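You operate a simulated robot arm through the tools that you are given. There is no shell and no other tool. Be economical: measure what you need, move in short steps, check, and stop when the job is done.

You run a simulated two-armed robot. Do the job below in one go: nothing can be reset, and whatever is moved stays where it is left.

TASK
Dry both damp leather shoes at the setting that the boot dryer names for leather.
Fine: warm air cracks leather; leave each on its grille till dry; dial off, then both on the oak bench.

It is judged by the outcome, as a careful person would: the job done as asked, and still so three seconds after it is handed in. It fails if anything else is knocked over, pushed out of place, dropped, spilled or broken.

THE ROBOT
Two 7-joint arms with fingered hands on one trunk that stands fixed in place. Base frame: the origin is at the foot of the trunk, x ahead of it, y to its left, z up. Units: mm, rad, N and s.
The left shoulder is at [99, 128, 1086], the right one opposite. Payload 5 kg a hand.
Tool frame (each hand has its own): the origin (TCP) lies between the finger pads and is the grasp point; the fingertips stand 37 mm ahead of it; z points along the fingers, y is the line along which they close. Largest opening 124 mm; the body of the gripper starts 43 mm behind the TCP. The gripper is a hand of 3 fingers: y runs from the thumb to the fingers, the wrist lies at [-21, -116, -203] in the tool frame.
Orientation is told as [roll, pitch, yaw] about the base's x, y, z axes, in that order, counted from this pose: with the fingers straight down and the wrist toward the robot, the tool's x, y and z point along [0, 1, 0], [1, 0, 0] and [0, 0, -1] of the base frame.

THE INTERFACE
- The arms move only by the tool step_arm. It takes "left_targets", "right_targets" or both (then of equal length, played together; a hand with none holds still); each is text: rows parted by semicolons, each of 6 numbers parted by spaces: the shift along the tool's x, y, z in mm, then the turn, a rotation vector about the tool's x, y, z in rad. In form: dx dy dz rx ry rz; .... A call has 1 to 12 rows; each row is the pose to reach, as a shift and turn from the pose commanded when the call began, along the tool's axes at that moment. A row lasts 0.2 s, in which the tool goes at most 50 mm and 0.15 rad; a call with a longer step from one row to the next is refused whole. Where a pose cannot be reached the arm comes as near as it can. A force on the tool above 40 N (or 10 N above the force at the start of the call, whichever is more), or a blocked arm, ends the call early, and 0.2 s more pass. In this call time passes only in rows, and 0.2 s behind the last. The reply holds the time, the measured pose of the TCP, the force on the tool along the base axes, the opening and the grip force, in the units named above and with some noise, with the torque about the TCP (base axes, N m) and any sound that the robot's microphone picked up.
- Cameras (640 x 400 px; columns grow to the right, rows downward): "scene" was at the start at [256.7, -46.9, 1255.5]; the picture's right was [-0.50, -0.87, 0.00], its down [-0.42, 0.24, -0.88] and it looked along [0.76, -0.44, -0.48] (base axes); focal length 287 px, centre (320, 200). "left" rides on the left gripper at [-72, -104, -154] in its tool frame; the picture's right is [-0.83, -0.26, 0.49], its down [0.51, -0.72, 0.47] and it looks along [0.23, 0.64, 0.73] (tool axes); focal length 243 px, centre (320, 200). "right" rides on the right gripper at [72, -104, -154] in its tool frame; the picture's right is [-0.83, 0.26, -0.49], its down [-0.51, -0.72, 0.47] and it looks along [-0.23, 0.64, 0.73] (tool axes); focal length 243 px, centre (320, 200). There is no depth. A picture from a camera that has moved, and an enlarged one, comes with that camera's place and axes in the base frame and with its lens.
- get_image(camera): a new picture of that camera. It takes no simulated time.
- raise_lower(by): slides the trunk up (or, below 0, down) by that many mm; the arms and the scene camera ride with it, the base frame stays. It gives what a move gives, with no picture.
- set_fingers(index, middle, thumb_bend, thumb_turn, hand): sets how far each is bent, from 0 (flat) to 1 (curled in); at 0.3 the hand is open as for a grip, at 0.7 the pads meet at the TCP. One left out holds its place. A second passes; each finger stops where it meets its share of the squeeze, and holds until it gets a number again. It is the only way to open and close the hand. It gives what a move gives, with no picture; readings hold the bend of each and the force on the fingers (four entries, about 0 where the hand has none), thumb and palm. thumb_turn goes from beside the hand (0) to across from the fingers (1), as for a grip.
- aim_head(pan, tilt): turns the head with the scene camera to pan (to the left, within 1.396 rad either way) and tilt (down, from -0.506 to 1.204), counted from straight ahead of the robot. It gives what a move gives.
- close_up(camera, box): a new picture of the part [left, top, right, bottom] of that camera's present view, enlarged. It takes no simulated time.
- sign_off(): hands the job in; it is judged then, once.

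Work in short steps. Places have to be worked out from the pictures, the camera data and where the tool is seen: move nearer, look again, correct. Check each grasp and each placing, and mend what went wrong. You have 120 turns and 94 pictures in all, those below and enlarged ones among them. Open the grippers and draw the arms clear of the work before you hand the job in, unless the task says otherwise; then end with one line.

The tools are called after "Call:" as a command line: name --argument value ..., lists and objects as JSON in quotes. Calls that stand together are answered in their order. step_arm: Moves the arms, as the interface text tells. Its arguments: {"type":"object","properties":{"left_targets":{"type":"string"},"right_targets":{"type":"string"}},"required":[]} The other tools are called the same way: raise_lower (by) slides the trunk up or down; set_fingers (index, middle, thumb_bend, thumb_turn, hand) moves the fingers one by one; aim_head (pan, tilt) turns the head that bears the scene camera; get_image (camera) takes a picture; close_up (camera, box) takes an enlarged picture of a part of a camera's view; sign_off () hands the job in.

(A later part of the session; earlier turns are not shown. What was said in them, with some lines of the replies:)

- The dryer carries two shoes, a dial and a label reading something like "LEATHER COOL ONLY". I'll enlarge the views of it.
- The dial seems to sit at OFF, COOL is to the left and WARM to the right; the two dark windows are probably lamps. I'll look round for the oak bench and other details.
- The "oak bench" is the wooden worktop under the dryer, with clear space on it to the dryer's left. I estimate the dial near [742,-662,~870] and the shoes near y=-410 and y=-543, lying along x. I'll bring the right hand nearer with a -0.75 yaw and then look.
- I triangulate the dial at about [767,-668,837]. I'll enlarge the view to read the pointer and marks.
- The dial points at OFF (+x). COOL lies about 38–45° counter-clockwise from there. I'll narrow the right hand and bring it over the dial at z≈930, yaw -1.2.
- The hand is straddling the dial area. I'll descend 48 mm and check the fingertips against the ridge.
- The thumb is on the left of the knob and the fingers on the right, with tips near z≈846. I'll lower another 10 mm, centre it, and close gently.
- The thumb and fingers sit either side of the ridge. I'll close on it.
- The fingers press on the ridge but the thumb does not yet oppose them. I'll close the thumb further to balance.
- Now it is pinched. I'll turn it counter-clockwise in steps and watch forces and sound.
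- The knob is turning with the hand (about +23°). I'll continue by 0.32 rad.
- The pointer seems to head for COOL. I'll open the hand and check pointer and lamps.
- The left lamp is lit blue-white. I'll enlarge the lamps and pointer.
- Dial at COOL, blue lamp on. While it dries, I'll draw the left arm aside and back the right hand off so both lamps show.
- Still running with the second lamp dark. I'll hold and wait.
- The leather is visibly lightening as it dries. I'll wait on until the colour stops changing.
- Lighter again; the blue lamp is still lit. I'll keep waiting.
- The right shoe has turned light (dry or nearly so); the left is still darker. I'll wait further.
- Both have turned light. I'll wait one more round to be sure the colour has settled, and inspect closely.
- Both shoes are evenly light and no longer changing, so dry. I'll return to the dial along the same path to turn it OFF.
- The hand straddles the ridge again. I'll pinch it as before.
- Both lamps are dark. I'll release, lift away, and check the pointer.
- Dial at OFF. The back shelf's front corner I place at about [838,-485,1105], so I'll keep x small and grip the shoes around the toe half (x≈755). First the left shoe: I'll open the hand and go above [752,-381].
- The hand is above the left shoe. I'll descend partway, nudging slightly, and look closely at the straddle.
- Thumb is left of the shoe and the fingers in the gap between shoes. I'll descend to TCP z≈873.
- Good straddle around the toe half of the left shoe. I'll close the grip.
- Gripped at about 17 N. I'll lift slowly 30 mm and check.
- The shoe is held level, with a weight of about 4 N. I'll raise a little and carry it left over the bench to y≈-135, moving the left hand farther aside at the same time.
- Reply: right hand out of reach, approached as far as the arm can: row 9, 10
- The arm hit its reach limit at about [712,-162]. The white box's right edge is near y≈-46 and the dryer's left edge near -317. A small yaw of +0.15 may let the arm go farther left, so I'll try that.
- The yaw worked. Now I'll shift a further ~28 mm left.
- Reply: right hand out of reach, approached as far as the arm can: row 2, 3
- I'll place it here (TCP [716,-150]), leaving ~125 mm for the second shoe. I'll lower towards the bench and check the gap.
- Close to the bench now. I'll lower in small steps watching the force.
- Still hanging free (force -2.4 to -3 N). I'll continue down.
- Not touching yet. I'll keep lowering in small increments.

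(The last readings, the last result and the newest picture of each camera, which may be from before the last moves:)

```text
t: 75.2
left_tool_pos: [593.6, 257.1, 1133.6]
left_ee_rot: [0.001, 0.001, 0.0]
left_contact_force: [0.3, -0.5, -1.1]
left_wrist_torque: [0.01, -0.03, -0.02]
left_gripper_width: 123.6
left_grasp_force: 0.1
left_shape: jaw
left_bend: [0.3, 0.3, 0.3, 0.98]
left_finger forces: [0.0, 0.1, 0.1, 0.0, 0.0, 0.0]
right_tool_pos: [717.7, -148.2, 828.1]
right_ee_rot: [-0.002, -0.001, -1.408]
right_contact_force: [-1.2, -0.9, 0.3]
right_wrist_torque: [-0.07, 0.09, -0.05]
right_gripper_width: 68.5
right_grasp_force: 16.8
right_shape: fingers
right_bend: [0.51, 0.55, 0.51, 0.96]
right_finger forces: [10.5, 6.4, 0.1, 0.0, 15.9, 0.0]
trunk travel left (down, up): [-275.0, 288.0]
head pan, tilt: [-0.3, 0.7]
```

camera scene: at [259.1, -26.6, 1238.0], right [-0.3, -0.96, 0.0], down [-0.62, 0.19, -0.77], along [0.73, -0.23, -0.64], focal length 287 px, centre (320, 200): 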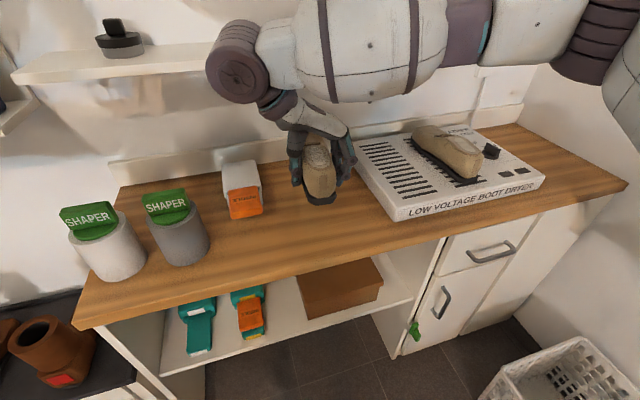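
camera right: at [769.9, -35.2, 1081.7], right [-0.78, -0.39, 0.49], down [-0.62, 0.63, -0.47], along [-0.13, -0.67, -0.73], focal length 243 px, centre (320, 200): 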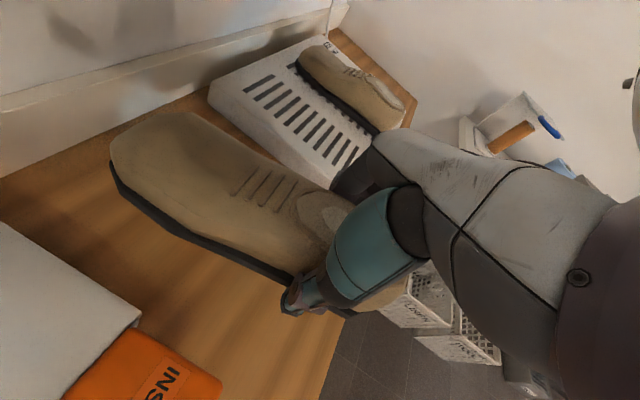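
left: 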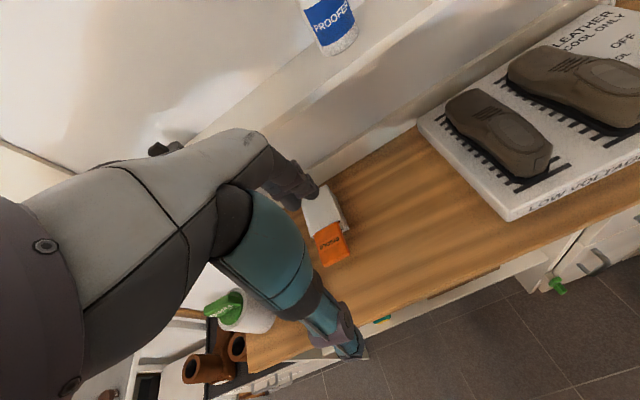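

The bench now bears the weight (force ≈0) at TCP z≈828. I'll release and lift.

Call:
step_arm --right_targets "0 0 1 0 0 0"

Call:
set_fingers --hand "right" --index 0.4 --middle 0.4 --thumb_bend 0.4

Call:
step_arm --right_targets "0 0 -20 0 0 0; 0 0 -55 0 0 0; 0 0 -95 0 0 0; 0 0 -135 0 0 0; 0 0 -175 0 0 0"

Call:
get_image --camera "right"

Call:
get_image --camera "scene"

```text
t: 75.6
left_tool_pos: [593.4, 257.7, 1133.5]
left_ee_rot: [0.002, 0.001, 0.001]
left_contact_force: [-0.5, -0.2, -0.4]
left_wrist_torque: [0.01, 0.0, 0.01]
left_gripper_width: 123.7
left_grasp_force: 0.0
left_shape: jaw
left_bend: [0.3, 0.3, 0.3, 0.98]
left_finger forces: [0.1, 0.0, 0.0, 0.0, 0.0, 0.0]
right_tool_pos: [717.7, -147.2, 828.2]
right_ee_rot: [0.001, 0.0, -1.408]
right_contact_force: [1.4, 2.0, 4.3]
right_wrist_torque: [0.07, -0.01, 0.02]
right_gripper_width: 68.7
right_grasp_force: 16.7
right_shape: fingers
right_bend: [0.51, 0.55, 0.51, 0.96]
right_finger forces: [9.5, 6.0, 0.0, 0.0, 17.5, 0.0]
trunk travel left (down, up): [-275.0, 288.0]
head pan, tilt: [-0.3, 0.7]
```

```text
t: 76.6
left_tool_pos: [593.4, 256.8, 1133.0]
left_ee_rot: [-0.001, 0.001, 0.002]
left_contact_force: [0.7, -0.3, 0.7]
left_wrist_torque: [-0.03, 0.01, 0.01]
left_gripper_width: 123.6
left_grasp_force: 0.1
left_shape: jaw
left_bend: [0.3, 0.3, 0.3, 0.98]
left_finger forces: [0.0, 0.1, 0.0, 0.0, 0.0, 0.0]
right_tool_pos: [716.6, -147.9, 826.3]
right_ee_rot: [-0.001, 0.0, -1.41]
right_contact_force: [-0.8, 0.2, 1.5]
right_wrist_torque: [0.0, 0.03, -0.04]
right_gripper_width: 97.7
right_grasp_force: 0.0
right_shape: fingers
right_bend: [0.4, 0.4, 0.4, 0.97]
right_finger forces: [0.0, 0.1, 0.0, 0.0, 0.0, 0.0]
trunk travel left (down, up): [-275.0, 288.0]
head pan, tilt: [-0.3, 0.7]
```

```text
t: 77.8
left_tool_pos: [592.6, 258.8, 1133.2]
left_ee_rot: [-0.001, -0.001, 0.003]
left_contact_force: [0.5, 0.3, -0.1]
left_wrist_torque: [-0.01, -0.03, -0.02]
left_gripper_width: 123.9
left_grasp_force: 0.0
left_shape: jaw
left_bend: [0.3, 0.3, 0.3, 0.98]
left_finger forces: [0.0, 0.0, 0.1, 0.0, 0.0, 0.0]
right_tool_pos: [712.4, -155.8, 1001.2]
right_ee_rot: [0.005, 0.004, -1.405]
right_contact_force: [-0.3, 0.1, -0.2]
right_wrist_torque: [0.0, -0.01, -0.03]
right_gripper_width: 98.3
right_grasp_force: 0.1
right_shape: fingers
right_bend: [0.4, 0.4, 0.4, 0.97]
right_finger forces: [0.0, 0.1, 0.0, 0.0, 0.1, 0.2]
right hand out of reach, approached as far as the arm can: row 4, 5
trunk travel left (down, up): [-275.0, 288.0]
head pan, tilt: [-0.3, 0.7]
```

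```text
43 pictures are left
camera right: at [766.2, -40.6, 1155.3], right [-0.78, -0.39, 0.49], down [-0.62, 0.63, -0.47], along [-0.12, -0.67, -0.73], focal length 243 px, centre (320, 200)
```

right: 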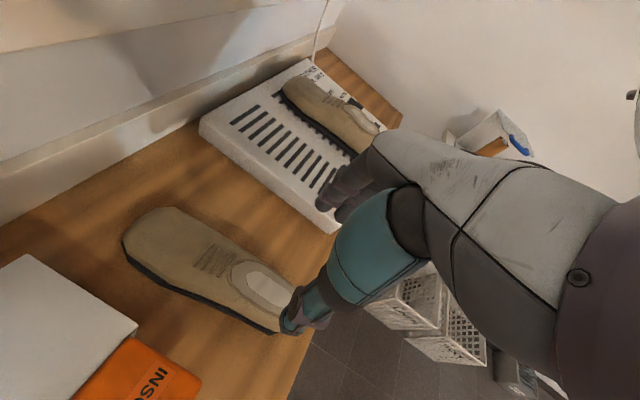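

```text
42 pictures are left
camera scene: at [257.5, -26.1, 1238.4], right [-0.3, -0.96, 0.0], down [-0.61, 0.19, -0.77], along [0.73, -0.23, -0.64], focal length 287 px, centre (320, 200)
```

scene: 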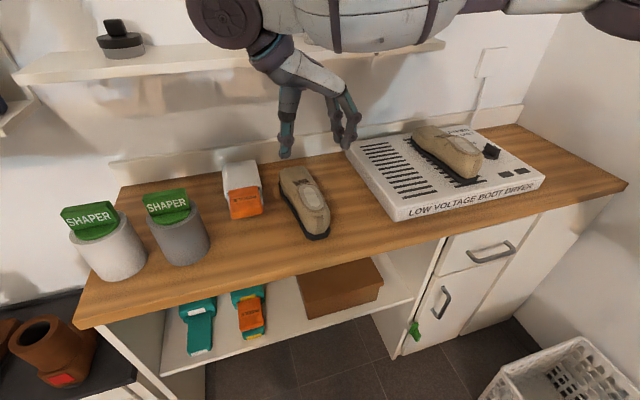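

Shoe 1 stands neatly on the bench with ~145 mm to the dryer. Now I'll go over the right shoe at [750,-533], yaw -1.57, hand opened wider.

Call:
set_fingers --hand "right" --index 0.34 --middle 0.34 --thumb_bend 0.34

Call:
step_arm --right_targets "-3 42 0 0 0 0.02; -5 84 0 0 0 0.04; -8 126 0 0 0 0.06; -10 168 0 0 0 0.08; -13 210 0 0 0 0.1; -15 252 0 0 0 0.12; -18 294 5 0 0 0.14; -20 336 15 0 0 0.166; -24 378 26 0 0 0.166"

Call:
get_image --camera "right"

Call:
aim_head --pan -0.6 --tilt 0.6

Call:
get_image --camera "scene"

```text
t: 78.8
left_tool_pos: [593.6, 256.5, 1132.2]
left_ee_rot: [0.001, 0.0, 0.002]
left_contact_force: [0.4, -0.3, -0.9]
left_wrist_torque: [-0.01, 0.01, 0.0]
left_gripper_width: 123.5
left_grasp_force: 0.0
left_shape: jaw
left_bend: [0.3, 0.3, 0.3, 0.98]
left_finger forces: [0.0, 0.0, 0.0, 0.0, 0.0, 0.0]
right_tool_pos: [713.8, -154.3, 1000.1]
right_ee_rot: [0.002, 0.002, -1.408]
right_contact_force: [0.9, 0.2, -0.1]
right_wrist_torque: [0.0, 0.0, -0.01]
right_gripper_width: 116.2
right_grasp_force: 0.1
right_shape: fingers
right_bend: [0.34, 0.34, 0.34, 0.97]
right_finger forces: [0.0, 0.0, 0.0, 0.1, 0.0, 0.0]
trunk travel left (down, up): [-275.0, 288.0]
head pan, tilt: [-0.3, 0.7]
```

```text
t: 80.8
left_tool_pos: [592.0, 256.3, 1132.2]
left_ee_rot: [0.001, -0.001, 0.002]
left_contact_force: [0.1, -0.5, 0.0]
left_wrist_torque: [0.03, -0.02, -0.01]
left_gripper_width: 123.7
left_grasp_force: 0.1
left_shape: jaw
left_bend: [0.3, 0.3, 0.3, 0.98]
left_finger forces: [0.0, 0.1, 0.1, 0.1, 0.1, 0.2]
right_tool_pos: [748.4, -537.2, 973.4]
right_ee_rot: [-0.001, 0.0, -1.574]
right_contact_force: [-0.6, -0.6, -0.7]
right_wrist_torque: [0.04, 0.0, 0.01]
right_gripper_width: 116.9
right_grasp_force: 0.0
right_shape: fingers
right_bend: [0.34, 0.34, 0.34, 0.97]
right_finger forces: [0.1, 0.0, 0.0, 0.0, 0.0, 0.0]
trunk travel left (down, up): [-275.0, 288.0]
head pan, tilt: [-0.3, 0.7]
```

```text
41 pictures are left
camera right: at [821.2, -432.7, 1127.0], right [-0.83, -0.26, 0.49], down [-0.5, 0.72, -0.47], along [-0.23, -0.64, -0.73], focal length 243 px, centre (320, 200)
```

right: 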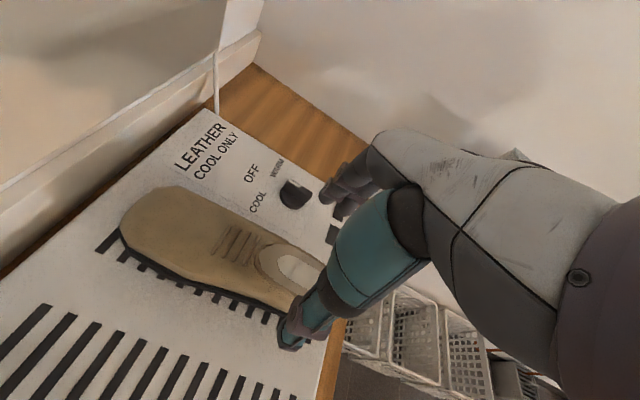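

```text
t: 81.6
left_tool_pos: [594.7, 257.5, 1132.9]
left_ee_rot: [0.0, -0.001, 0.003]
left_contact_force: [1.1, -0.5, 0.5]
left_wrist_torque: [0.02, 0.02, -0.01]
left_gripper_width: 123.7
left_grasp_force: 0.1
left_shape: jaw
left_bend: [0.3, 0.3, 0.3, 0.98]
left_finger forces: [0.1, 0.1, 0.1, 0.0, 0.1, 0.0]
right_tool_pos: [747.9, -533.2, 973.7]
right_ee_rot: [0.001, 0.0, -1.575]
right_contact_force: [0.5, -0.2, -0.2]
right_wrist_torque: [0.0, 0.02, -0.04]
right_gripper_width: 117.1
right_grasp_force: 0.1
right_shape: fingers
right_bend: [0.34, 0.34, 0.34, 0.97]
right_finger forces: [0.0, 0.1, 0.0, 0.1, 0.0, 0.0]
trunk travel left (down, up): [-275.0, 288.0]
head pan, tilt: [-0.6, 0.6]
```

```text
40 pictures are left
camera scene: at [250.9, -51.0, 1246.6], right [-0.56, -0.83, 0.0], down [-0.47, 0.32, -0.82], along [0.68, -0.47, -0.57], focal length 287 px, centre (320, 200)
```

scene: 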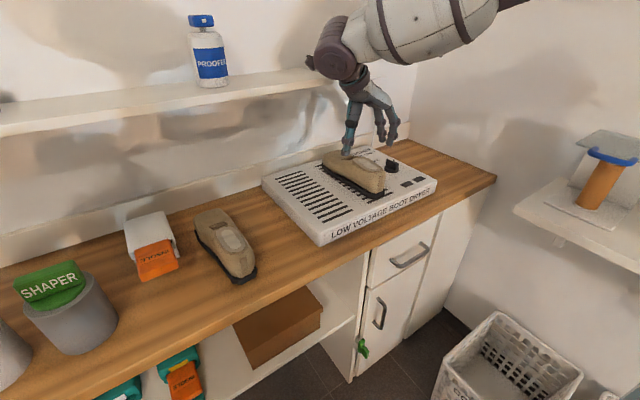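

The relation of hand to shoe matches the first grasp. I'll descend in two stages to TCP z≈873.

Call:
step_arm --right_targets "0 3 20 0 0 0; 0 3 40 0 0 0; 0 3 55 0 0 0; 0 3 72 0 0 0; 0 3 87 0 0 0; 0 3 101 0 0 0"

Call:
set_fingers --hand "right" --index 0.45 --middle 0.45 --thumb_bend 0.45

Call:
close_up --camera "scene" --box '[290, 80, 440, 240]'

Call:
close_up --camera "right" --box '[120, 140, 400, 380]'

```text
t: 83.0
left_tool_pos: [594.4, 257.1, 1131.9]
left_ee_rot: [-0.001, 0.0, 0.001]
left_contact_force: [-0.1, -0.5, 0.1]
left_wrist_torque: [-0.01, 0.01, -0.02]
left_gripper_width: 123.7
left_grasp_force: 0.0
left_shape: jaw
left_bend: [0.3, 0.3, 0.3, 0.98]
left_finger forces: [0.0, 0.0, 0.0, 0.0, 0.0, 0.0]
right_tool_pos: [752.5, -537.0, 875.0]
right_ee_rot: [0.001, 0.0, -1.576]
right_contact_force: [0.1, -0.2, 0.4]
right_wrist_torque: [-0.01, 0.0, -0.02]
right_gripper_width: 116.6
right_grasp_force: 0.1
right_shape: fingers
right_bend: [0.34, 0.34, 0.34, 0.97]
right_finger forces: [0.1, 0.0, 0.0, 0.1, 0.0, 0.0]
trunk travel left (down, up): [-275.0, 288.0]
head pan, tilt: [-0.6, 0.6]
```

```text
t: 84.0
left_tool_pos: [593.4, 257.3, 1132.2]
left_ee_rot: [0.0, -0.002, 0.001]
left_contact_force: [-0.5, -0.1, 0.1]
left_wrist_torque: [0.0, 0.01, -0.01]
left_gripper_width: 123.8
left_grasp_force: 0.1
left_shape: jaw
left_bend: [0.3, 0.3, 0.3, 0.98]
left_finger forces: [0.0, 0.1, 0.0, 0.0, 0.0, 0.1]
right_tool_pos: [752.6, -536.8, 874.1]
right_ee_rot: [0.0, 0.0, -1.576]
right_contact_force: [0.3, 0.4, 0.2]
right_wrist_torque: [0.01, 0.04, -0.01]
right_gripper_width: 84.0
right_grasp_force: 0.0
right_shape: fingers
right_bend: [0.45, 0.45, 0.45, 0.97]
right_finger forces: [0.1, 0.1, 0.1, 0.0, 0.0, 0.0]
trunk travel left (down, up): [-275.0, 288.0]
head pan, tilt: [-0.6, 0.6]
```

```text
2.50 times, centred on (365, 160) of scene
camera zoom: at [250.9, -51.4, 1246.6], right [-0.56, -0.83, 0.0], down [-0.47, 0.32, -0.83], along [0.68, -0.47, -0.56], focal length 717 px, centre (208, 300)
```

zoom: 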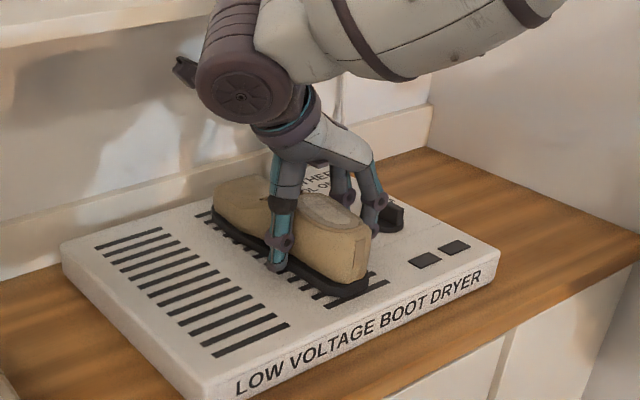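

```text
1.67 times, centred on (260, 260) of right
camera zoom: at [824.4, -432.8, 1027.6], right [-0.83, -0.26, 0.49], down [-0.5, 0.72, -0.47], along [-0.23, -0.64, -0.73], focal length 404 px, centre (420, 100)
```

zoom: 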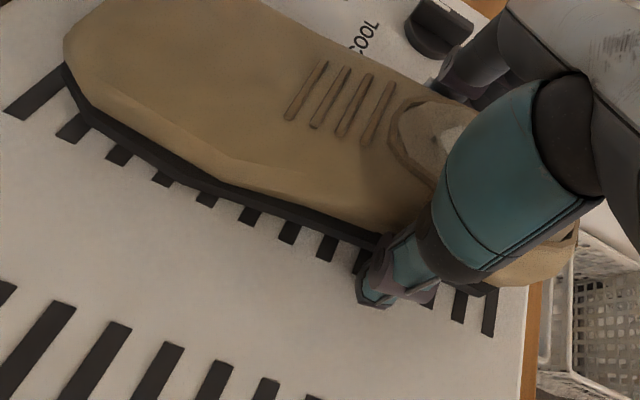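

Good straddle again, clear of the dial. I'll close and make a test lift.

Call:
set_fingers --hand "right" --index 0.6 --middle 0.6 --thumb_bend 0.6

Call:
step_arm --right_targets "0 0 -8 0 0 0; 0 0 -16 0 0 0; 0 0 -24 0 0 0; 0 0 -32 0 0 0"

Call:
close_up --camera "scene" --box '[290, 80, 440, 240]'

```text
t: 85.0
left_tool_pos: [592.7, 257.3, 1133.2]
left_ee_rot: [-0.001, 0.0, 0.002]
left_contact_force: [0.6, 0.2, 0.1]
left_wrist_torque: [-0.02, -0.03, 0.01]
left_gripper_width: 123.8
left_grasp_force: 0.0
left_shape: jaw
left_bend: [0.3, 0.3, 0.3, 0.98]
left_finger forces: [0.0, 0.0, 0.0, 0.0, 0.0, 0.1]
right_tool_pos: [752.7, -537.0, 874.0]
right_ee_rot: [0.0, 0.001, -1.575]
right_contact_force: [-0.3, -1.0, 1.6]
right_wrist_torque: [-0.13, 0.09, 0.02]
right_gripper_width: 69.4
right_grasp_force: 16.7
right_shape: fingers
right_bend: [0.51, 0.54, 0.5, 0.97]
right_finger forces: [9.7, 7.8, 0.0, 0.1, 16.6, 0.1]
trunk travel left (down, up): [-275.0, 288.0]
head pan, tilt: [-0.6, 0.6]
```

```text
t: 86.0
left_tool_pos: [594.0, 257.9, 1132.1]
left_ee_rot: [-0.001, 0.0, 0.001]
left_contact_force: [0.0, -0.4, 0.1]
left_wrist_torque: [0.03, -0.03, 0.0]
left_gripper_width: 124.0
left_grasp_force: 0.0
left_shape: jaw
left_bend: [0.3, 0.3, 0.3, 0.98]
left_finger forces: [0.0, 0.0, 0.0, 0.0, 0.0, 0.0]
right_tool_pos: [752.7, -535.2, 905.9]
right_ee_rot: [0.0, 0.0, -1.575]
right_contact_force: [-0.6, 1.0, -3.0]
right_wrist_torque: [0.0, 0.13, -0.01]
right_gripper_width: 69.3
right_grasp_force: 16.7
right_shape: fingers
right_bend: [0.51, 0.55, 0.5, 0.96]
right_finger forces: [9.5, 7.4, 0.0, 0.0, 16.5, 0.0]
trunk travel left (down, up): [-275.0, 288.0]
head pan, tilt: [-0.6, 0.6]
```

```text
2.50 times, centred on (365, 160) of scene
camera zoom: at [251.0, -51.4, 1246.6], right [-0.56, -0.83, 0.0], down [-0.47, 0.32, -0.83], along [0.68, -0.47, -0.56], focal length 717 px, centre (208, 300)
```

zoom: 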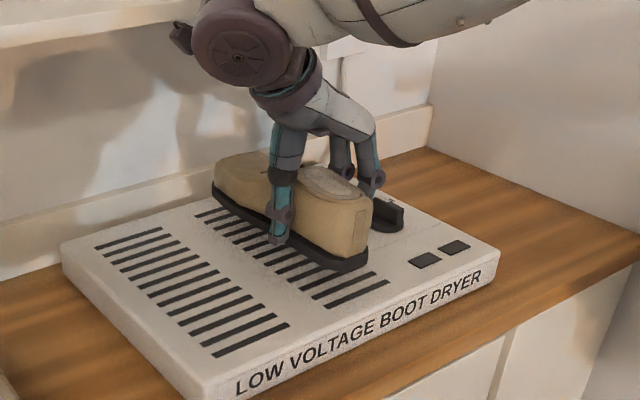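

Held level. I'll raise a bit more and carry it to y≈-258, between shoe 1 and the dryer.

Call:
step_arm --right_targets "0 0 -15 0 0 0; 0 -15 -25 0 0 0; -2 -45 -25 0 0 0; -5 -85 -25 0 0 0; -8 -125 -25 0 0 0; -11 -165 -25 0 0 0; -14 -205 -25 0 0 0; -17 -240 -25 0 0 0; -17 -265 -25 0 0 0; -17 -277 -25 0 0 0"

Call:
aim_head --pan -0.3 --tilt 0.7

Call:
close_up --camera "scene" --box '[220, 80, 440, 250]'

Call:
get_image --camera "right"

```text
t: 88.2
left_tool_pos: [594.9, 257.4, 1131.8]
left_ee_rot: [0.0, -0.001, 0.002]
left_contact_force: [-0.8, -0.1, -0.1]
left_wrist_torque: [0.0, 0.02, 0.0]
left_gripper_width: 123.7
left_grasp_force: 0.1
left_shape: jaw
left_bend: [0.3, 0.3, 0.3, 0.98]
left_finger forces: [0.0, 0.0, 0.0, 0.0, 0.0, 0.1]
right_tool_pos: [735.9, -259.5, 930.9]
right_ee_rot: [0.002, -0.001, -1.576]
right_contact_force: [-0.3, -0.1, -3.6]
right_wrist_torque: [0.04, 0.15, 0.01]
right_gripper_width: 69.4
right_grasp_force: 16.6
right_shape: fingers
right_bend: [0.51, 0.55, 0.5, 0.96]
right_finger forces: [9.5, 7.3, 0.1, 0.1, 16.5, 0.0]
trunk travel left (down, up): [-275.0, 288.0]
head pan, tilt: [-0.6, 0.6]
```

```text
t: 89.0
left_tool_pos: [593.8, 256.5, 1131.4]
left_ee_rot: [-0.001, 0.0, 0.003]
left_contact_force: [0.2, 0.0, 0.5]
left_wrist_torque: [0.03, -0.02, 0.01]
left_gripper_width: 123.9
left_grasp_force: 0.1
left_shape: jaw
left_bend: [0.3, 0.3, 0.3, 0.98]
left_finger forces: [0.0, 0.0, 0.1, 0.0, 0.1, 0.1]
right_tool_pos: [735.4, -258.6, 930.5]
right_ee_rot: [0.0, -0.002, -1.574]
right_contact_force: [-0.2, 0.2, -2.2]
right_wrist_torque: [0.01, 0.12, -0.01]
right_gripper_width: 69.4
right_grasp_force: 16.8
right_shape: fingers
right_bend: [0.51, 0.55, 0.5, 0.96]
right_finger forces: [9.5, 7.3, 0.0, 0.0, 16.5, 0.1]
trunk travel left (down, up): [-275.0, 288.0]
head pan, tilt: [-0.3, 0.7]
```

```text
2.35 times, centred on (330, 165) of scene
camera zoom: at [259.3, -26.6, 1238.0], right [-0.3, -0.96, 0.0], down [-0.62, 0.19, -0.76], along [0.73, -0.23, -0.64], focal length 675 px, centre (296, 282)
```

zoom: 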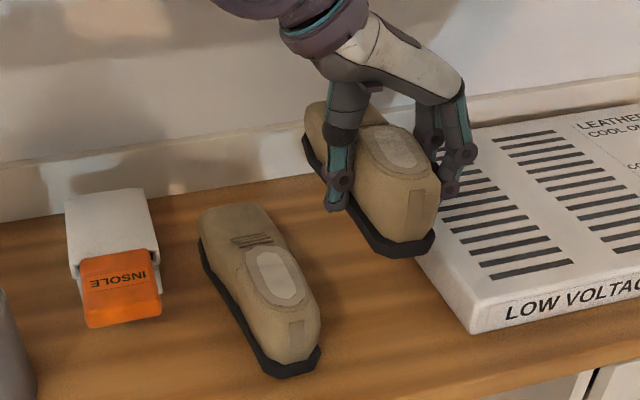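

```text
35 pictures are left
camera right: at [808.0, -154.9, 1085.1], right [-0.83, -0.26, 0.49], down [-0.5, 0.72, -0.47], along [-0.23, -0.64, -0.73], focal length 243 px, centre (320, 200)
```

right: 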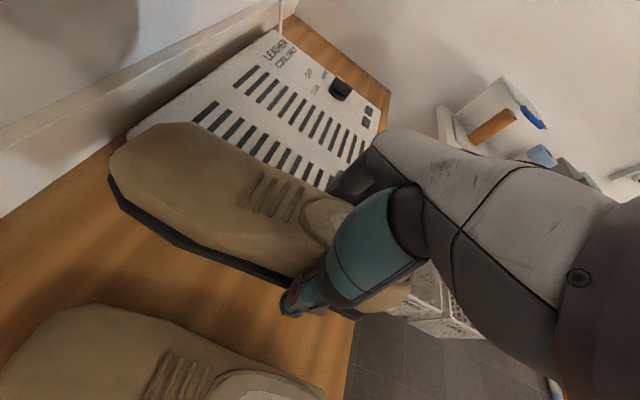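

The shoe is centred in the gap (shoe 1 edge ≈-186, dryer edge ≈-329). I'll lower it to just above the bench.

Call:
step_arm --right_targets "0 0 20 0 0 0; 0 0 40 0 0 0; 0 0 55 0 0 0; 0 0 70 0 0 0; 0 0 82 0 0 0; 0 0 92 0 0 0"

Call:
close_up --camera "scene" --box '[220, 80, 440, 250]'

```text
t: 90.4
left_tool_pos: [594.3, 256.8, 1132.1]
left_ee_rot: [0.0, 0.0, 0.003]
left_contact_force: [-0.6, -0.1, 0.1]
left_wrist_torque: [0.0, -0.01, 0.0]
left_gripper_width: 123.8
left_grasp_force: 0.1
left_shape: jaw
left_bend: [0.3, 0.3, 0.3, 0.98]
left_finger forces: [0.0, 0.0, 0.0, 0.0, 0.0, 0.0]
right_tool_pos: [735.4, -258.7, 837.8]
right_ee_rot: [0.002, 0.001, -1.574]
right_contact_force: [0.3, 1.5, -1.8]
right_wrist_torque: [-0.05, 0.16, -0.03]
right_gripper_width: 69.5
right_grasp_force: 18.0
right_shape: fingers
right_bend: [0.51, 0.55, 0.5, 0.96]
right_finger forces: [9.3, 9.6, 0.0, 0.0, 17.0, 0.1]
trunk travel left (down, up): [-275.0, 288.0]
head pan, tilt: [-0.3, 0.7]
```

```text
2.35 times, centred on (330, 165) of scene
camera zoom: at [259.4, -26.3, 1238.0], right [-0.3, -0.96, 0.0], down [-0.62, 0.19, -0.76], along [0.73, -0.23, -0.64], focal length 675 px, centre (296, 282)
```

zoom: 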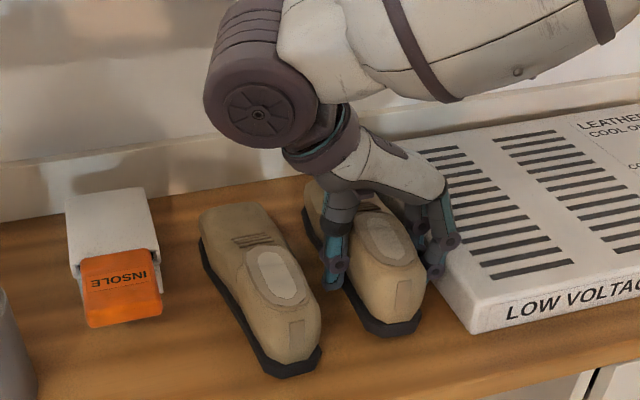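

A slight sideways force (+1.5 N) appeared, so a finger may be brushing the dryer's edge. I'll look closer.

Call:
close_up --camera "scene" --box '[310, 130, 400, 215]'

Call:
get_image --camera "right"

```text
4.71 times, centred on (355, 172) of scene
camera zoom: at [259.4, -26.3, 1238.0], right [-0.3, -0.96, 0.0], down [-0.62, 0.19, -0.76], along [0.73, -0.23, -0.64], focal length 1350 px, centre (155, 329)
```

zoom: 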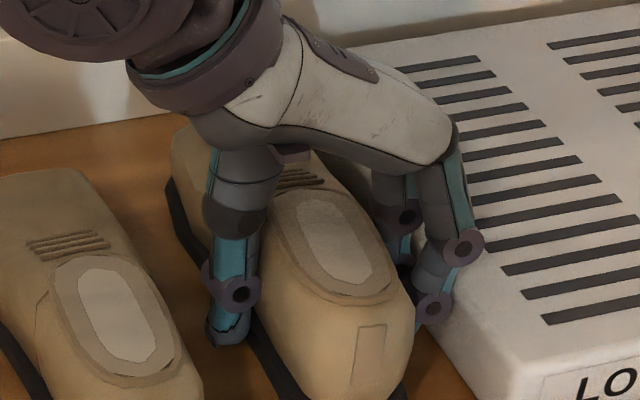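

```text
32 pictures are left
camera right: at [807.8, -154.4, 991.3], right [-0.83, -0.26, 0.49], down [-0.5, 0.72, -0.47], along [-0.23, -0.64, -0.73], focal length 243 px, centre (320, 200)
```

right: 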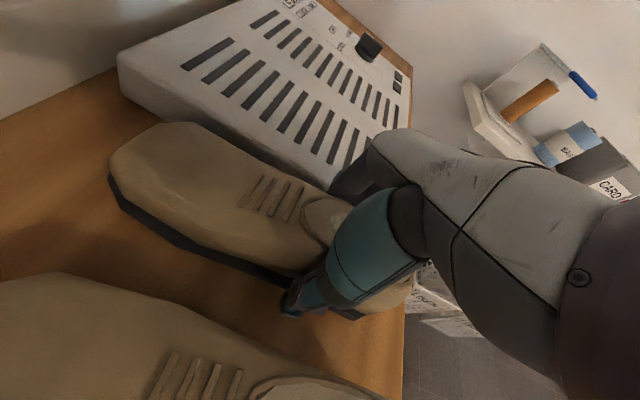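

The fingers' knuckles are near the dryer's edge. I'll shift 7 mm left before lowering further.

Call:
step_arm --right_targets "0 -3 -2 0 0 0; 0 -7 -2 0 0 0; 0 -7 0 0 0 0"

Call:
step_arm --right_targets "0 0 2 0 0 0; 0 0 4 0 0 0"

Call:
step_arm --right_targets "0 0 2 0 0 0; 0 0 3 0 0 0"

```text
t: 91.2
left_tool_pos: [593.6, 258.0, 1132.7]
left_ee_rot: [-0.001, -0.001, 0.0]
left_contact_force: [0.0, -0.3, -0.1]
left_wrist_torque: [0.01, 0.03, 0.0]
left_gripper_width: 123.8
left_grasp_force: 0.0
left_shape: jaw
left_bend: [0.3, 0.3, 0.3, 0.98]
left_finger forces: [0.0, 0.0, 0.0, 0.0, 0.0, 0.0]
right_tool_pos: [736.1, -251.1, 837.6]
right_ee_rot: [0.0, 0.0, -1.575]
right_contact_force: [0.7, 0.0, -3.3]
right_wrist_torque: [-0.01, 0.16, 0.01]
right_gripper_width: 69.4
right_grasp_force: 16.8
right_shape: fingers
right_bend: [0.51, 0.55, 0.5, 0.96]
right_finger forces: [9.6, 7.5, 0.1, 0.0, 16.6, 0.1]
trunk travel left (down, up): [-275.0, 288.0]
head pan, tilt: [-0.3, 0.7]
```

```text
t: 91.8
left_tool_pos: [593.9, 256.4, 1131.9]
left_ee_rot: [-0.002, -0.001, 0.003]
left_contact_force: [0.2, 0.7, -0.2]
left_wrist_torque: [0.02, -0.01, 0.02]
left_gripper_width: 123.7
left_grasp_force: 0.0
left_shape: jaw
left_bend: [0.3, 0.3, 0.3, 0.98]
left_finger forces: [0.0, 0.0, 0.1, 0.0, 0.0, 0.1]
right_tool_pos: [735.8, -250.5, 835.8]
right_ee_rot: [0.0, -0.001, -1.573]
right_contact_force: [-0.4, 0.6, -3.3]
right_wrist_torque: [-0.01, 0.12, 0.01]
right_gripper_width: 69.2
right_grasp_force: 17.3
right_shape: fingers
right_bend: [0.51, 0.55, 0.5, 0.96]
right_finger forces: [9.4, 7.5, 0.0, 0.0, 16.6, 0.0]
trunk travel left (down, up): [-275.0, 288.0]
head pan, tilt: [-0.3, 0.7]
```

```text
t: 92.4
left_tool_pos: [593.0, 257.0, 1131.6]
left_ee_rot: [0.001, 0.0, 0.001]
left_contact_force: [-0.1, 0.0, -0.1]
left_wrist_torque: [0.0, 0.02, 0.02]
left_gripper_width: 123.9
left_grasp_force: 0.0
left_shape: jaw
left_bend: [0.3, 0.3, 0.3, 0.98]
left_finger forces: [0.1, 0.0, 0.0, 0.0, 0.0, 0.1]
right_tool_pos: [735.3, -250.4, 833.1]
right_ee_rot: [0.0, -0.001, -1.574]
right_contact_force: [0.3, -0.4, -3.6]
right_wrist_torque: [0.0, 0.13, 0.0]
right_gripper_width: 69.3
right_grasp_force: 16.8
right_shape: fingers
right_bend: [0.51, 0.55, 0.5, 0.96]
right_finger forces: [9.5, 7.6, 0.0, 0.0, 16.6, 0.0]
trunk travel left (down, up): [-275.0, 288.0]
head pan, tilt: [-0.3, 0.7]
```

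The side force has gone and the finger force is back to normal. A few mm more down.

Call:
step_arm --right_targets "0 0 2 0 0 0; 0 0 3 0 0 0"

Call:
step_arm --right_targets "0 0 1 0 0 0; 0 0 2 0 0 0"

```text
t: 93.0
left_tool_pos: [593.5, 256.8, 1132.9]
left_ee_rot: [-0.001, -0.001, 0.002]
left_contact_force: [0.5, -0.2, 0.5]
left_wrist_torque: [-0.04, 0.01, -0.04]
left_gripper_width: 123.9
left_grasp_force: 0.1
left_shape: jaw
left_bend: [0.3, 0.3, 0.3, 0.98]
left_finger forces: [0.0, 0.1, 0.0, 0.0, 0.0, 0.0]
right_tool_pos: [735.9, -251.0, 829.4]
right_ee_rot: [-0.001, -0.001, -1.573]
right_contact_force: [1.0, 0.8, 0.2]
right_wrist_torque: [-0.04, 0.06, 0.05]
right_gripper_width: 69.4
right_grasp_force: 16.6
right_shape: fingers
right_bend: [0.51, 0.55, 0.5, 0.96]
right_finger forces: [9.5, 7.1, 0.1, 0.0, 17.1, 0.0]
trunk travel left (down, up): [-275.0, 288.0]
head pan, tilt: [-0.3, 0.7]
```

```text
t: 93.6
left_tool_pos: [592.0, 256.5, 1133.4]
left_ee_rot: [-0.002, 0.001, 0.001]
left_contact_force: [0.3, 0.6, -0.2]
left_wrist_torque: [0.04, -0.04, 0.01]
left_gripper_width: 123.5
left_grasp_force: 0.0
left_shape: jaw
left_bend: [0.3, 0.3, 0.3, 0.98]
left_finger forces: [0.0, 0.0, 0.0, 0.0, 0.1, 0.1]
right_tool_pos: [735.9, -250.2, 829.2]
right_ee_rot: [0.001, 0.0, -1.574]
right_contact_force: [2.5, 0.8, 9.6]
right_wrist_torque: [-0.13, -0.03, 0.06]
right_gripper_width: 69.4
right_grasp_force: 17.5
right_shape: fingers
right_bend: [0.52, 0.55, 0.51, 0.96]
right_finger forces: [9.6, 7.5, 0.0, 0.0, 18.0, 0.0]
trunk travel left (down, up): [-275.0, 288.0]
head pan, tilt: [-0.3, 0.7]
```

It's on the bench (slight press). I'll open only a little to avoid shoe 1 and the dryer, then lift.

Call:
set_fingers --hand "right" --index 0.48 --middle 0.48 --thumb_bend 0.46

Call:
close_up --camera "scene" --box '[270, 120, 400, 240]'

```text
t: 94.6
left_tool_pos: [592.9, 257.5, 1132.8]
left_ee_rot: [0.0, 0.001, 0.002]
left_contact_force: [-0.7, 0.3, 0.4]
left_wrist_torque: [0.04, -0.02, 0.04]
left_gripper_width: 123.6
left_grasp_force: 0.0
left_shape: jaw
left_bend: [0.3, 0.3, 0.3, 0.98]
left_finger forces: [0.0, 0.0, 0.1, 0.1, 0.0, 0.1]
right_tool_pos: [735.1, -250.9, 826.5]
right_ee_rot: [0.0, 0.001, -1.574]
right_contact_force: [-1.1, 4.1, -1.0]
right_wrist_torque: [0.02, -0.01, -0.12]
right_gripper_width: 77.3
right_grasp_force: 2.0
right_shape: fingers
right_bend: [0.48, 0.5, 0.46, 0.97]
right_finger forces: [0.0, 3.4, 0.0, 0.0, 0.7, 0.0]
trunk travel left (down, up): [-275.0, 288.0]
head pan, tilt: [-0.3, 0.7]
```

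```text
3.33 times, centred on (335, 180) of scene
camera zoom: at [259.0, -26.1, 1238.0], right [-0.3, -0.96, 0.0], down [-0.62, 0.19, -0.77], along [0.73, -0.23, -0.64], focal length 956 px, centre (270, 267)
```

zoom: 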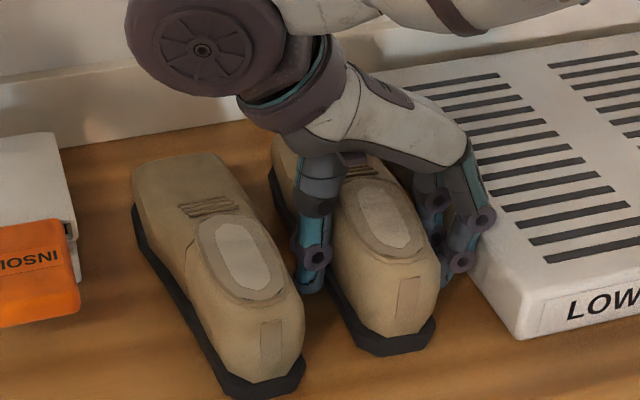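

The middle finger brushes the dryer edge at about 4 N. I'll curl it back slightly, then lift straight up.

Call:
set_fingers --hand "right" --index 0.49 --middle 0.52 --thumb_bend 0.45

Call:
step_arm --right_targets "0 -1 -4 0 0 0; 0 -2 -8 0 0 0; 0 -2 -14 0 0 0"

Call:
close_up --camera "scene" --box '[270, 120, 400, 240]'

```text
t: 95.6
left_tool_pos: [592.9, 257.6, 1132.7]
left_ee_rot: [0.0, 0.0, 0.002]
left_contact_force: [0.6, 1.1, -0.7]
left_wrist_torque: [0.03, -0.02, 0.0]
left_gripper_width: 123.6
left_grasp_force: 0.1
left_shape: jaw
left_bend: [0.3, 0.3, 0.3, 0.98]
left_finger forces: [0.0, 0.0, 0.1, 0.1, 0.1, 0.1]
right_tool_pos: [735.3, -250.5, 828.0]
right_ee_rot: [0.0, 0.001, -1.574]
right_contact_force: [-0.1, 0.3, 0.3]
right_wrist_torque: [0.0, -0.01, 0.01]
right_gripper_width: 77.5
right_grasp_force: 0.2
right_shape: fingers
right_bend: [0.49, 0.52, 0.45, 0.97]
right_finger forces: [0.0, 0.1, 0.0, 0.0, 0.0, 0.1]
trunk travel left (down, up): [-275.0, 288.0]
head pan, tilt: [-0.3, 0.7]
```

```text
t: 96.4
left_tool_pos: [594.1, 257.0, 1131.6]
left_ee_rot: [-0.001, 0.0, 0.002]
left_contact_force: [0.6, -0.6, -0.9]
left_wrist_torque: [0.03, -0.01, -0.04]
left_gripper_width: 123.6
left_grasp_force: 0.0
left_shape: jaw
left_bend: [0.3, 0.3, 0.3, 0.98]
left_finger forces: [0.0, 0.0, 0.0, 0.0, 0.0, 0.1]
right_tool_pos: [736.3, -248.2, 841.2]
right_ee_rot: [0.002, 0.0, -1.574]
right_contact_force: [0.0, 0.8, 0.6]
right_wrist_torque: [-0.01, -0.01, -0.03]
right_gripper_width: 77.4
right_grasp_force: 0.0
right_shape: fingers
right_bend: [0.49, 0.52, 0.45, 0.97]
right_finger forces: [0.0, 0.0, 0.0, 0.1, 0.1, 0.0]
trunk travel left (down, up): [-275.0, 288.0]
head pan, tilt: [-0.3, 0.7]
```

```text
3.33 times, centred on (335, 180) of scene
camera zoom: at [258.8, -26.4, 1238.1], right [-0.3, -0.96, 0.0], down [-0.62, 0.19, -0.77], along [0.73, -0.23, -0.64], focal length 956 px, centre (270, 267)
```

zoom: 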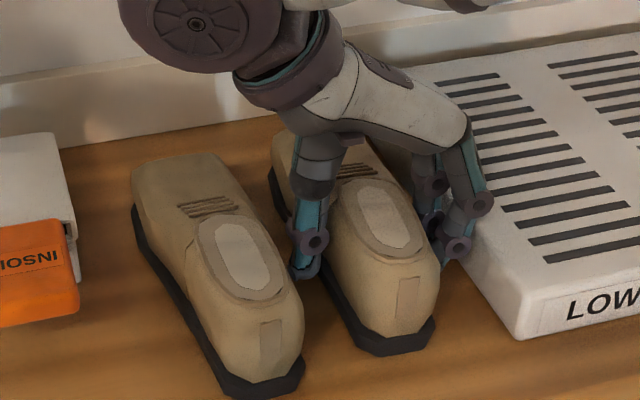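

Free of contact, and shoe 2 stays put. I'll lift straight up, then draw the arm back clear.

Call:
step_arm --right_targets "0 0 -15 0 0 0; 0 0 -35 0 0 0; 0 0 -70 0 0 0; 0 0 -110 0 0 0; 0 0 -150 0 0 0; 0 30 -170 0 0 0; 0 70 -180 0 0 0; -10 110 -190 0 0 0; -30 150 -200 0 0 0; -50 190 -210 0 0 0; -75 225 -220 0 0 0; -100 260 -230 0 0 0"

Call:
set_fingers --hand "right" --index 0.3 --middle 0.3 --thumb_bend 0.3

Call:
aim_head --pan -0.5 --tilt 0.65

Call:
get_image --camera "scene"

Call:
get_image --camera "right"

```text
t: 99.0
left_tool_pos: [592.0, 256.8, 1134.1]
left_ee_rot: [0.002, -0.003, 0.001]
left_contact_force: [0.0, 0.5, 0.4]
left_wrist_torque: [0.02, -0.01, 0.0]
left_gripper_width: 123.8
left_grasp_force: 0.1
left_shape: jaw
left_bend: [0.3, 0.3, 0.3, 0.98]
left_finger forces: [0.1, 0.0, 0.1, 0.1, 0.0, 0.0]
right_tool_pos: [633.5, -508.2, 1069.1]
right_ee_rot: [0.003, 0.001, -1.575]
right_contact_force: [-1.1, -0.7, 0.5]
right_wrist_torque: [0.04, -0.02, 0.04]
right_gripper_width: 77.2
right_grasp_force: 0.0
right_shape: fingers
right_bend: [0.49, 0.52, 0.45, 0.97]
right_finger forces: [0.1, 0.0, 0.0, 0.0, 0.0, 0.0]
trunk travel left (down, up): [-275.0, 288.0]
head pan, tilt: [-0.3, 0.7]
```

```text
t: 100.0
left_tool_pos: [592.3, 256.4, 1132.6]
left_ee_rot: [-0.001, 0.0, 0.003]
left_contact_force: [0.1, 0.8, 0.0]
left_wrist_torque: [0.04, -0.03, -0.01]
left_gripper_width: 123.6
left_grasp_force: 0.0
left_shape: jaw
left_bend: [0.3, 0.3, 0.3, 0.98]
left_finger forces: [0.0, 0.0, 0.0, 0.1, 0.1, 0.0]
right_tool_pos: [637.0, -508.1, 1070.2]
right_ee_rot: [0.0, -0.001, -1.573]
right_contact_force: [-0.6, 0.5, 0.4]
right_wrist_torque: [0.02, -0.02, -0.02]
right_gripper_width: 128.2
right_grasp_force: 0.1
right_shape: fingers
right_bend: [0.3, 0.3, 0.3, 0.97]
right_finger forces: [0.0, 0.0, 0.0, 0.0, 0.0, 0.1]
trunk travel left (down, up): [-275.0, 288.0]
head pan, tilt: [-0.3, 0.7]
```

```text
t: 100.8
left_tool_pos: [593.7, 256.7, 1132.5]
left_ee_rot: [-0.001, 0.001, 0.003]
left_contact_force: [0.6, 0.0, -0.5]
left_wrist_torque: [-0.02, -0.01, 0.06]
left_gripper_width: 123.8
left_grasp_force: 0.1
left_shape: jaw
left_bend: [0.3, 0.3, 0.3, 0.98]
left_finger forces: [0.0, 0.0, 0.1, 0.0, 0.1, 0.0]
right_tool_pos: [636.2, -507.6, 1069.8]
right_ee_rot: [-0.002, 0.0, -1.576]
right_contact_force: [-0.3, 0.2, -0.6]
right_wrist_torque: [0.01, -0.01, 0.01]
right_gripper_width: 128.2
right_grasp_force: 0.2
right_shape: fingers
right_bend: [0.3, 0.3, 0.3, 0.97]
right_finger forces: [0.0, 0.0, 0.1, 0.0, 0.1, 0.0]
trunk travel left (down, up): [-275.0, 288.0]
head pan, tilt: [-0.499, 0.649]
```

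```text
29 pictures are left
camera scene: at [254.3, -42.8, 1242.3], right [-0.48, -0.88, 0.0], down [-0.53, 0.29, -0.8], along [0.7, -0.38, -0.6], focal length 287 px, centre (320, 200)
```

scene: 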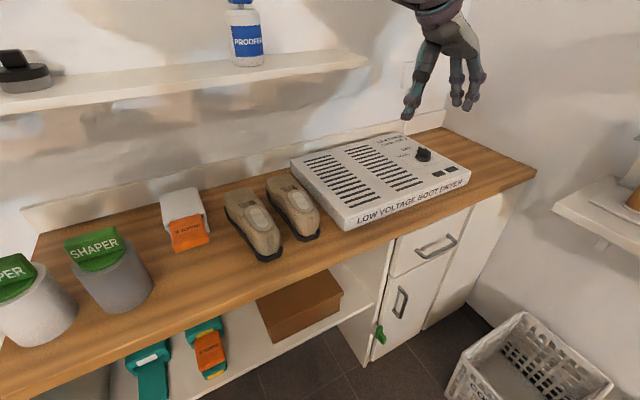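

```text
28 pictures are left
camera right: at [707.8, -403.2, 1223.2], right [-0.83, -0.26, 0.49], down [-0.5, 0.72, -0.47], along [-0.23, -0.64, -0.73], focal length 243 px, centre (320, 200)
```

right: 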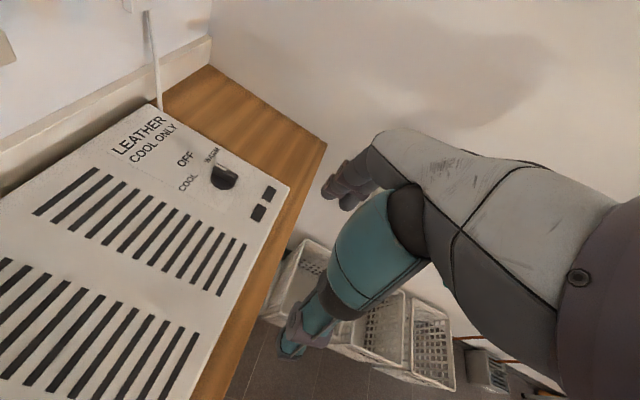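

Both shoes stand on the bench, lamps dark and the dryer in place. I'll do a last check of the pointer.

Call:
close_up --camera "right" --box '[160, 130, 290, 230]'

Call:
close_up --camera "scene" --box '[210, 110, 480, 280]'

```text
4.00 times, centred on (225, 180) of right
camera zoom: at [707.8, -403.2, 1223.2], right [-0.83, -0.26, 0.49], down [-0.5, 0.72, -0.47], along [-0.23, -0.64, -0.73], focal length 970 px, centre (700, 280)
```

zoom: 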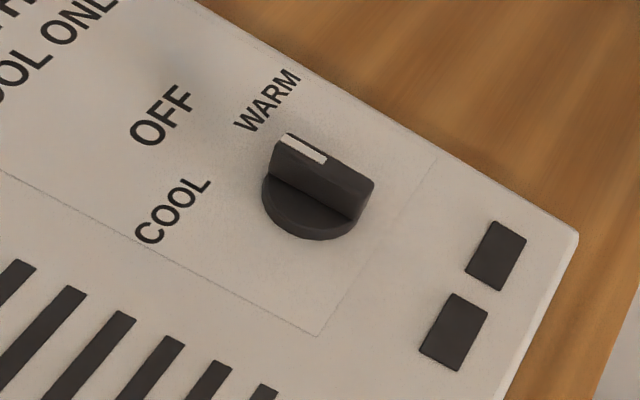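

```text
2.35 times, centred on (345, 195) of scene
camera zoom: at [254.3, -42.8, 1242.3], right [-0.48, -0.88, 0.0], down [-0.53, 0.29, -0.8], along [0.7, -0.38, -0.6], focal length 675 px, centre (261, 212)
```

zoom: 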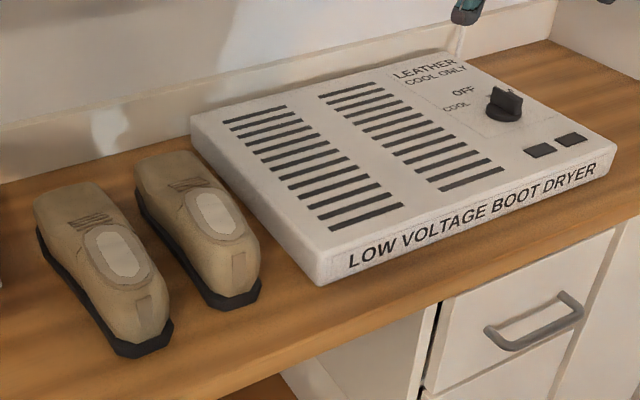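

The ridge runs parallel to the dryer's side edges, pointing at OFF. Both shoes are dry on the bench and both arms are clear, so I'll hand it in.

Call:
sign_off

```text
The job is handed in.
```

Both leather shoes were dried on COOL, the setting the dryer names for leather, until they turned an even light colour; the dial is back at OFF, and both shoes are on the oak bench to the left of the dryer.
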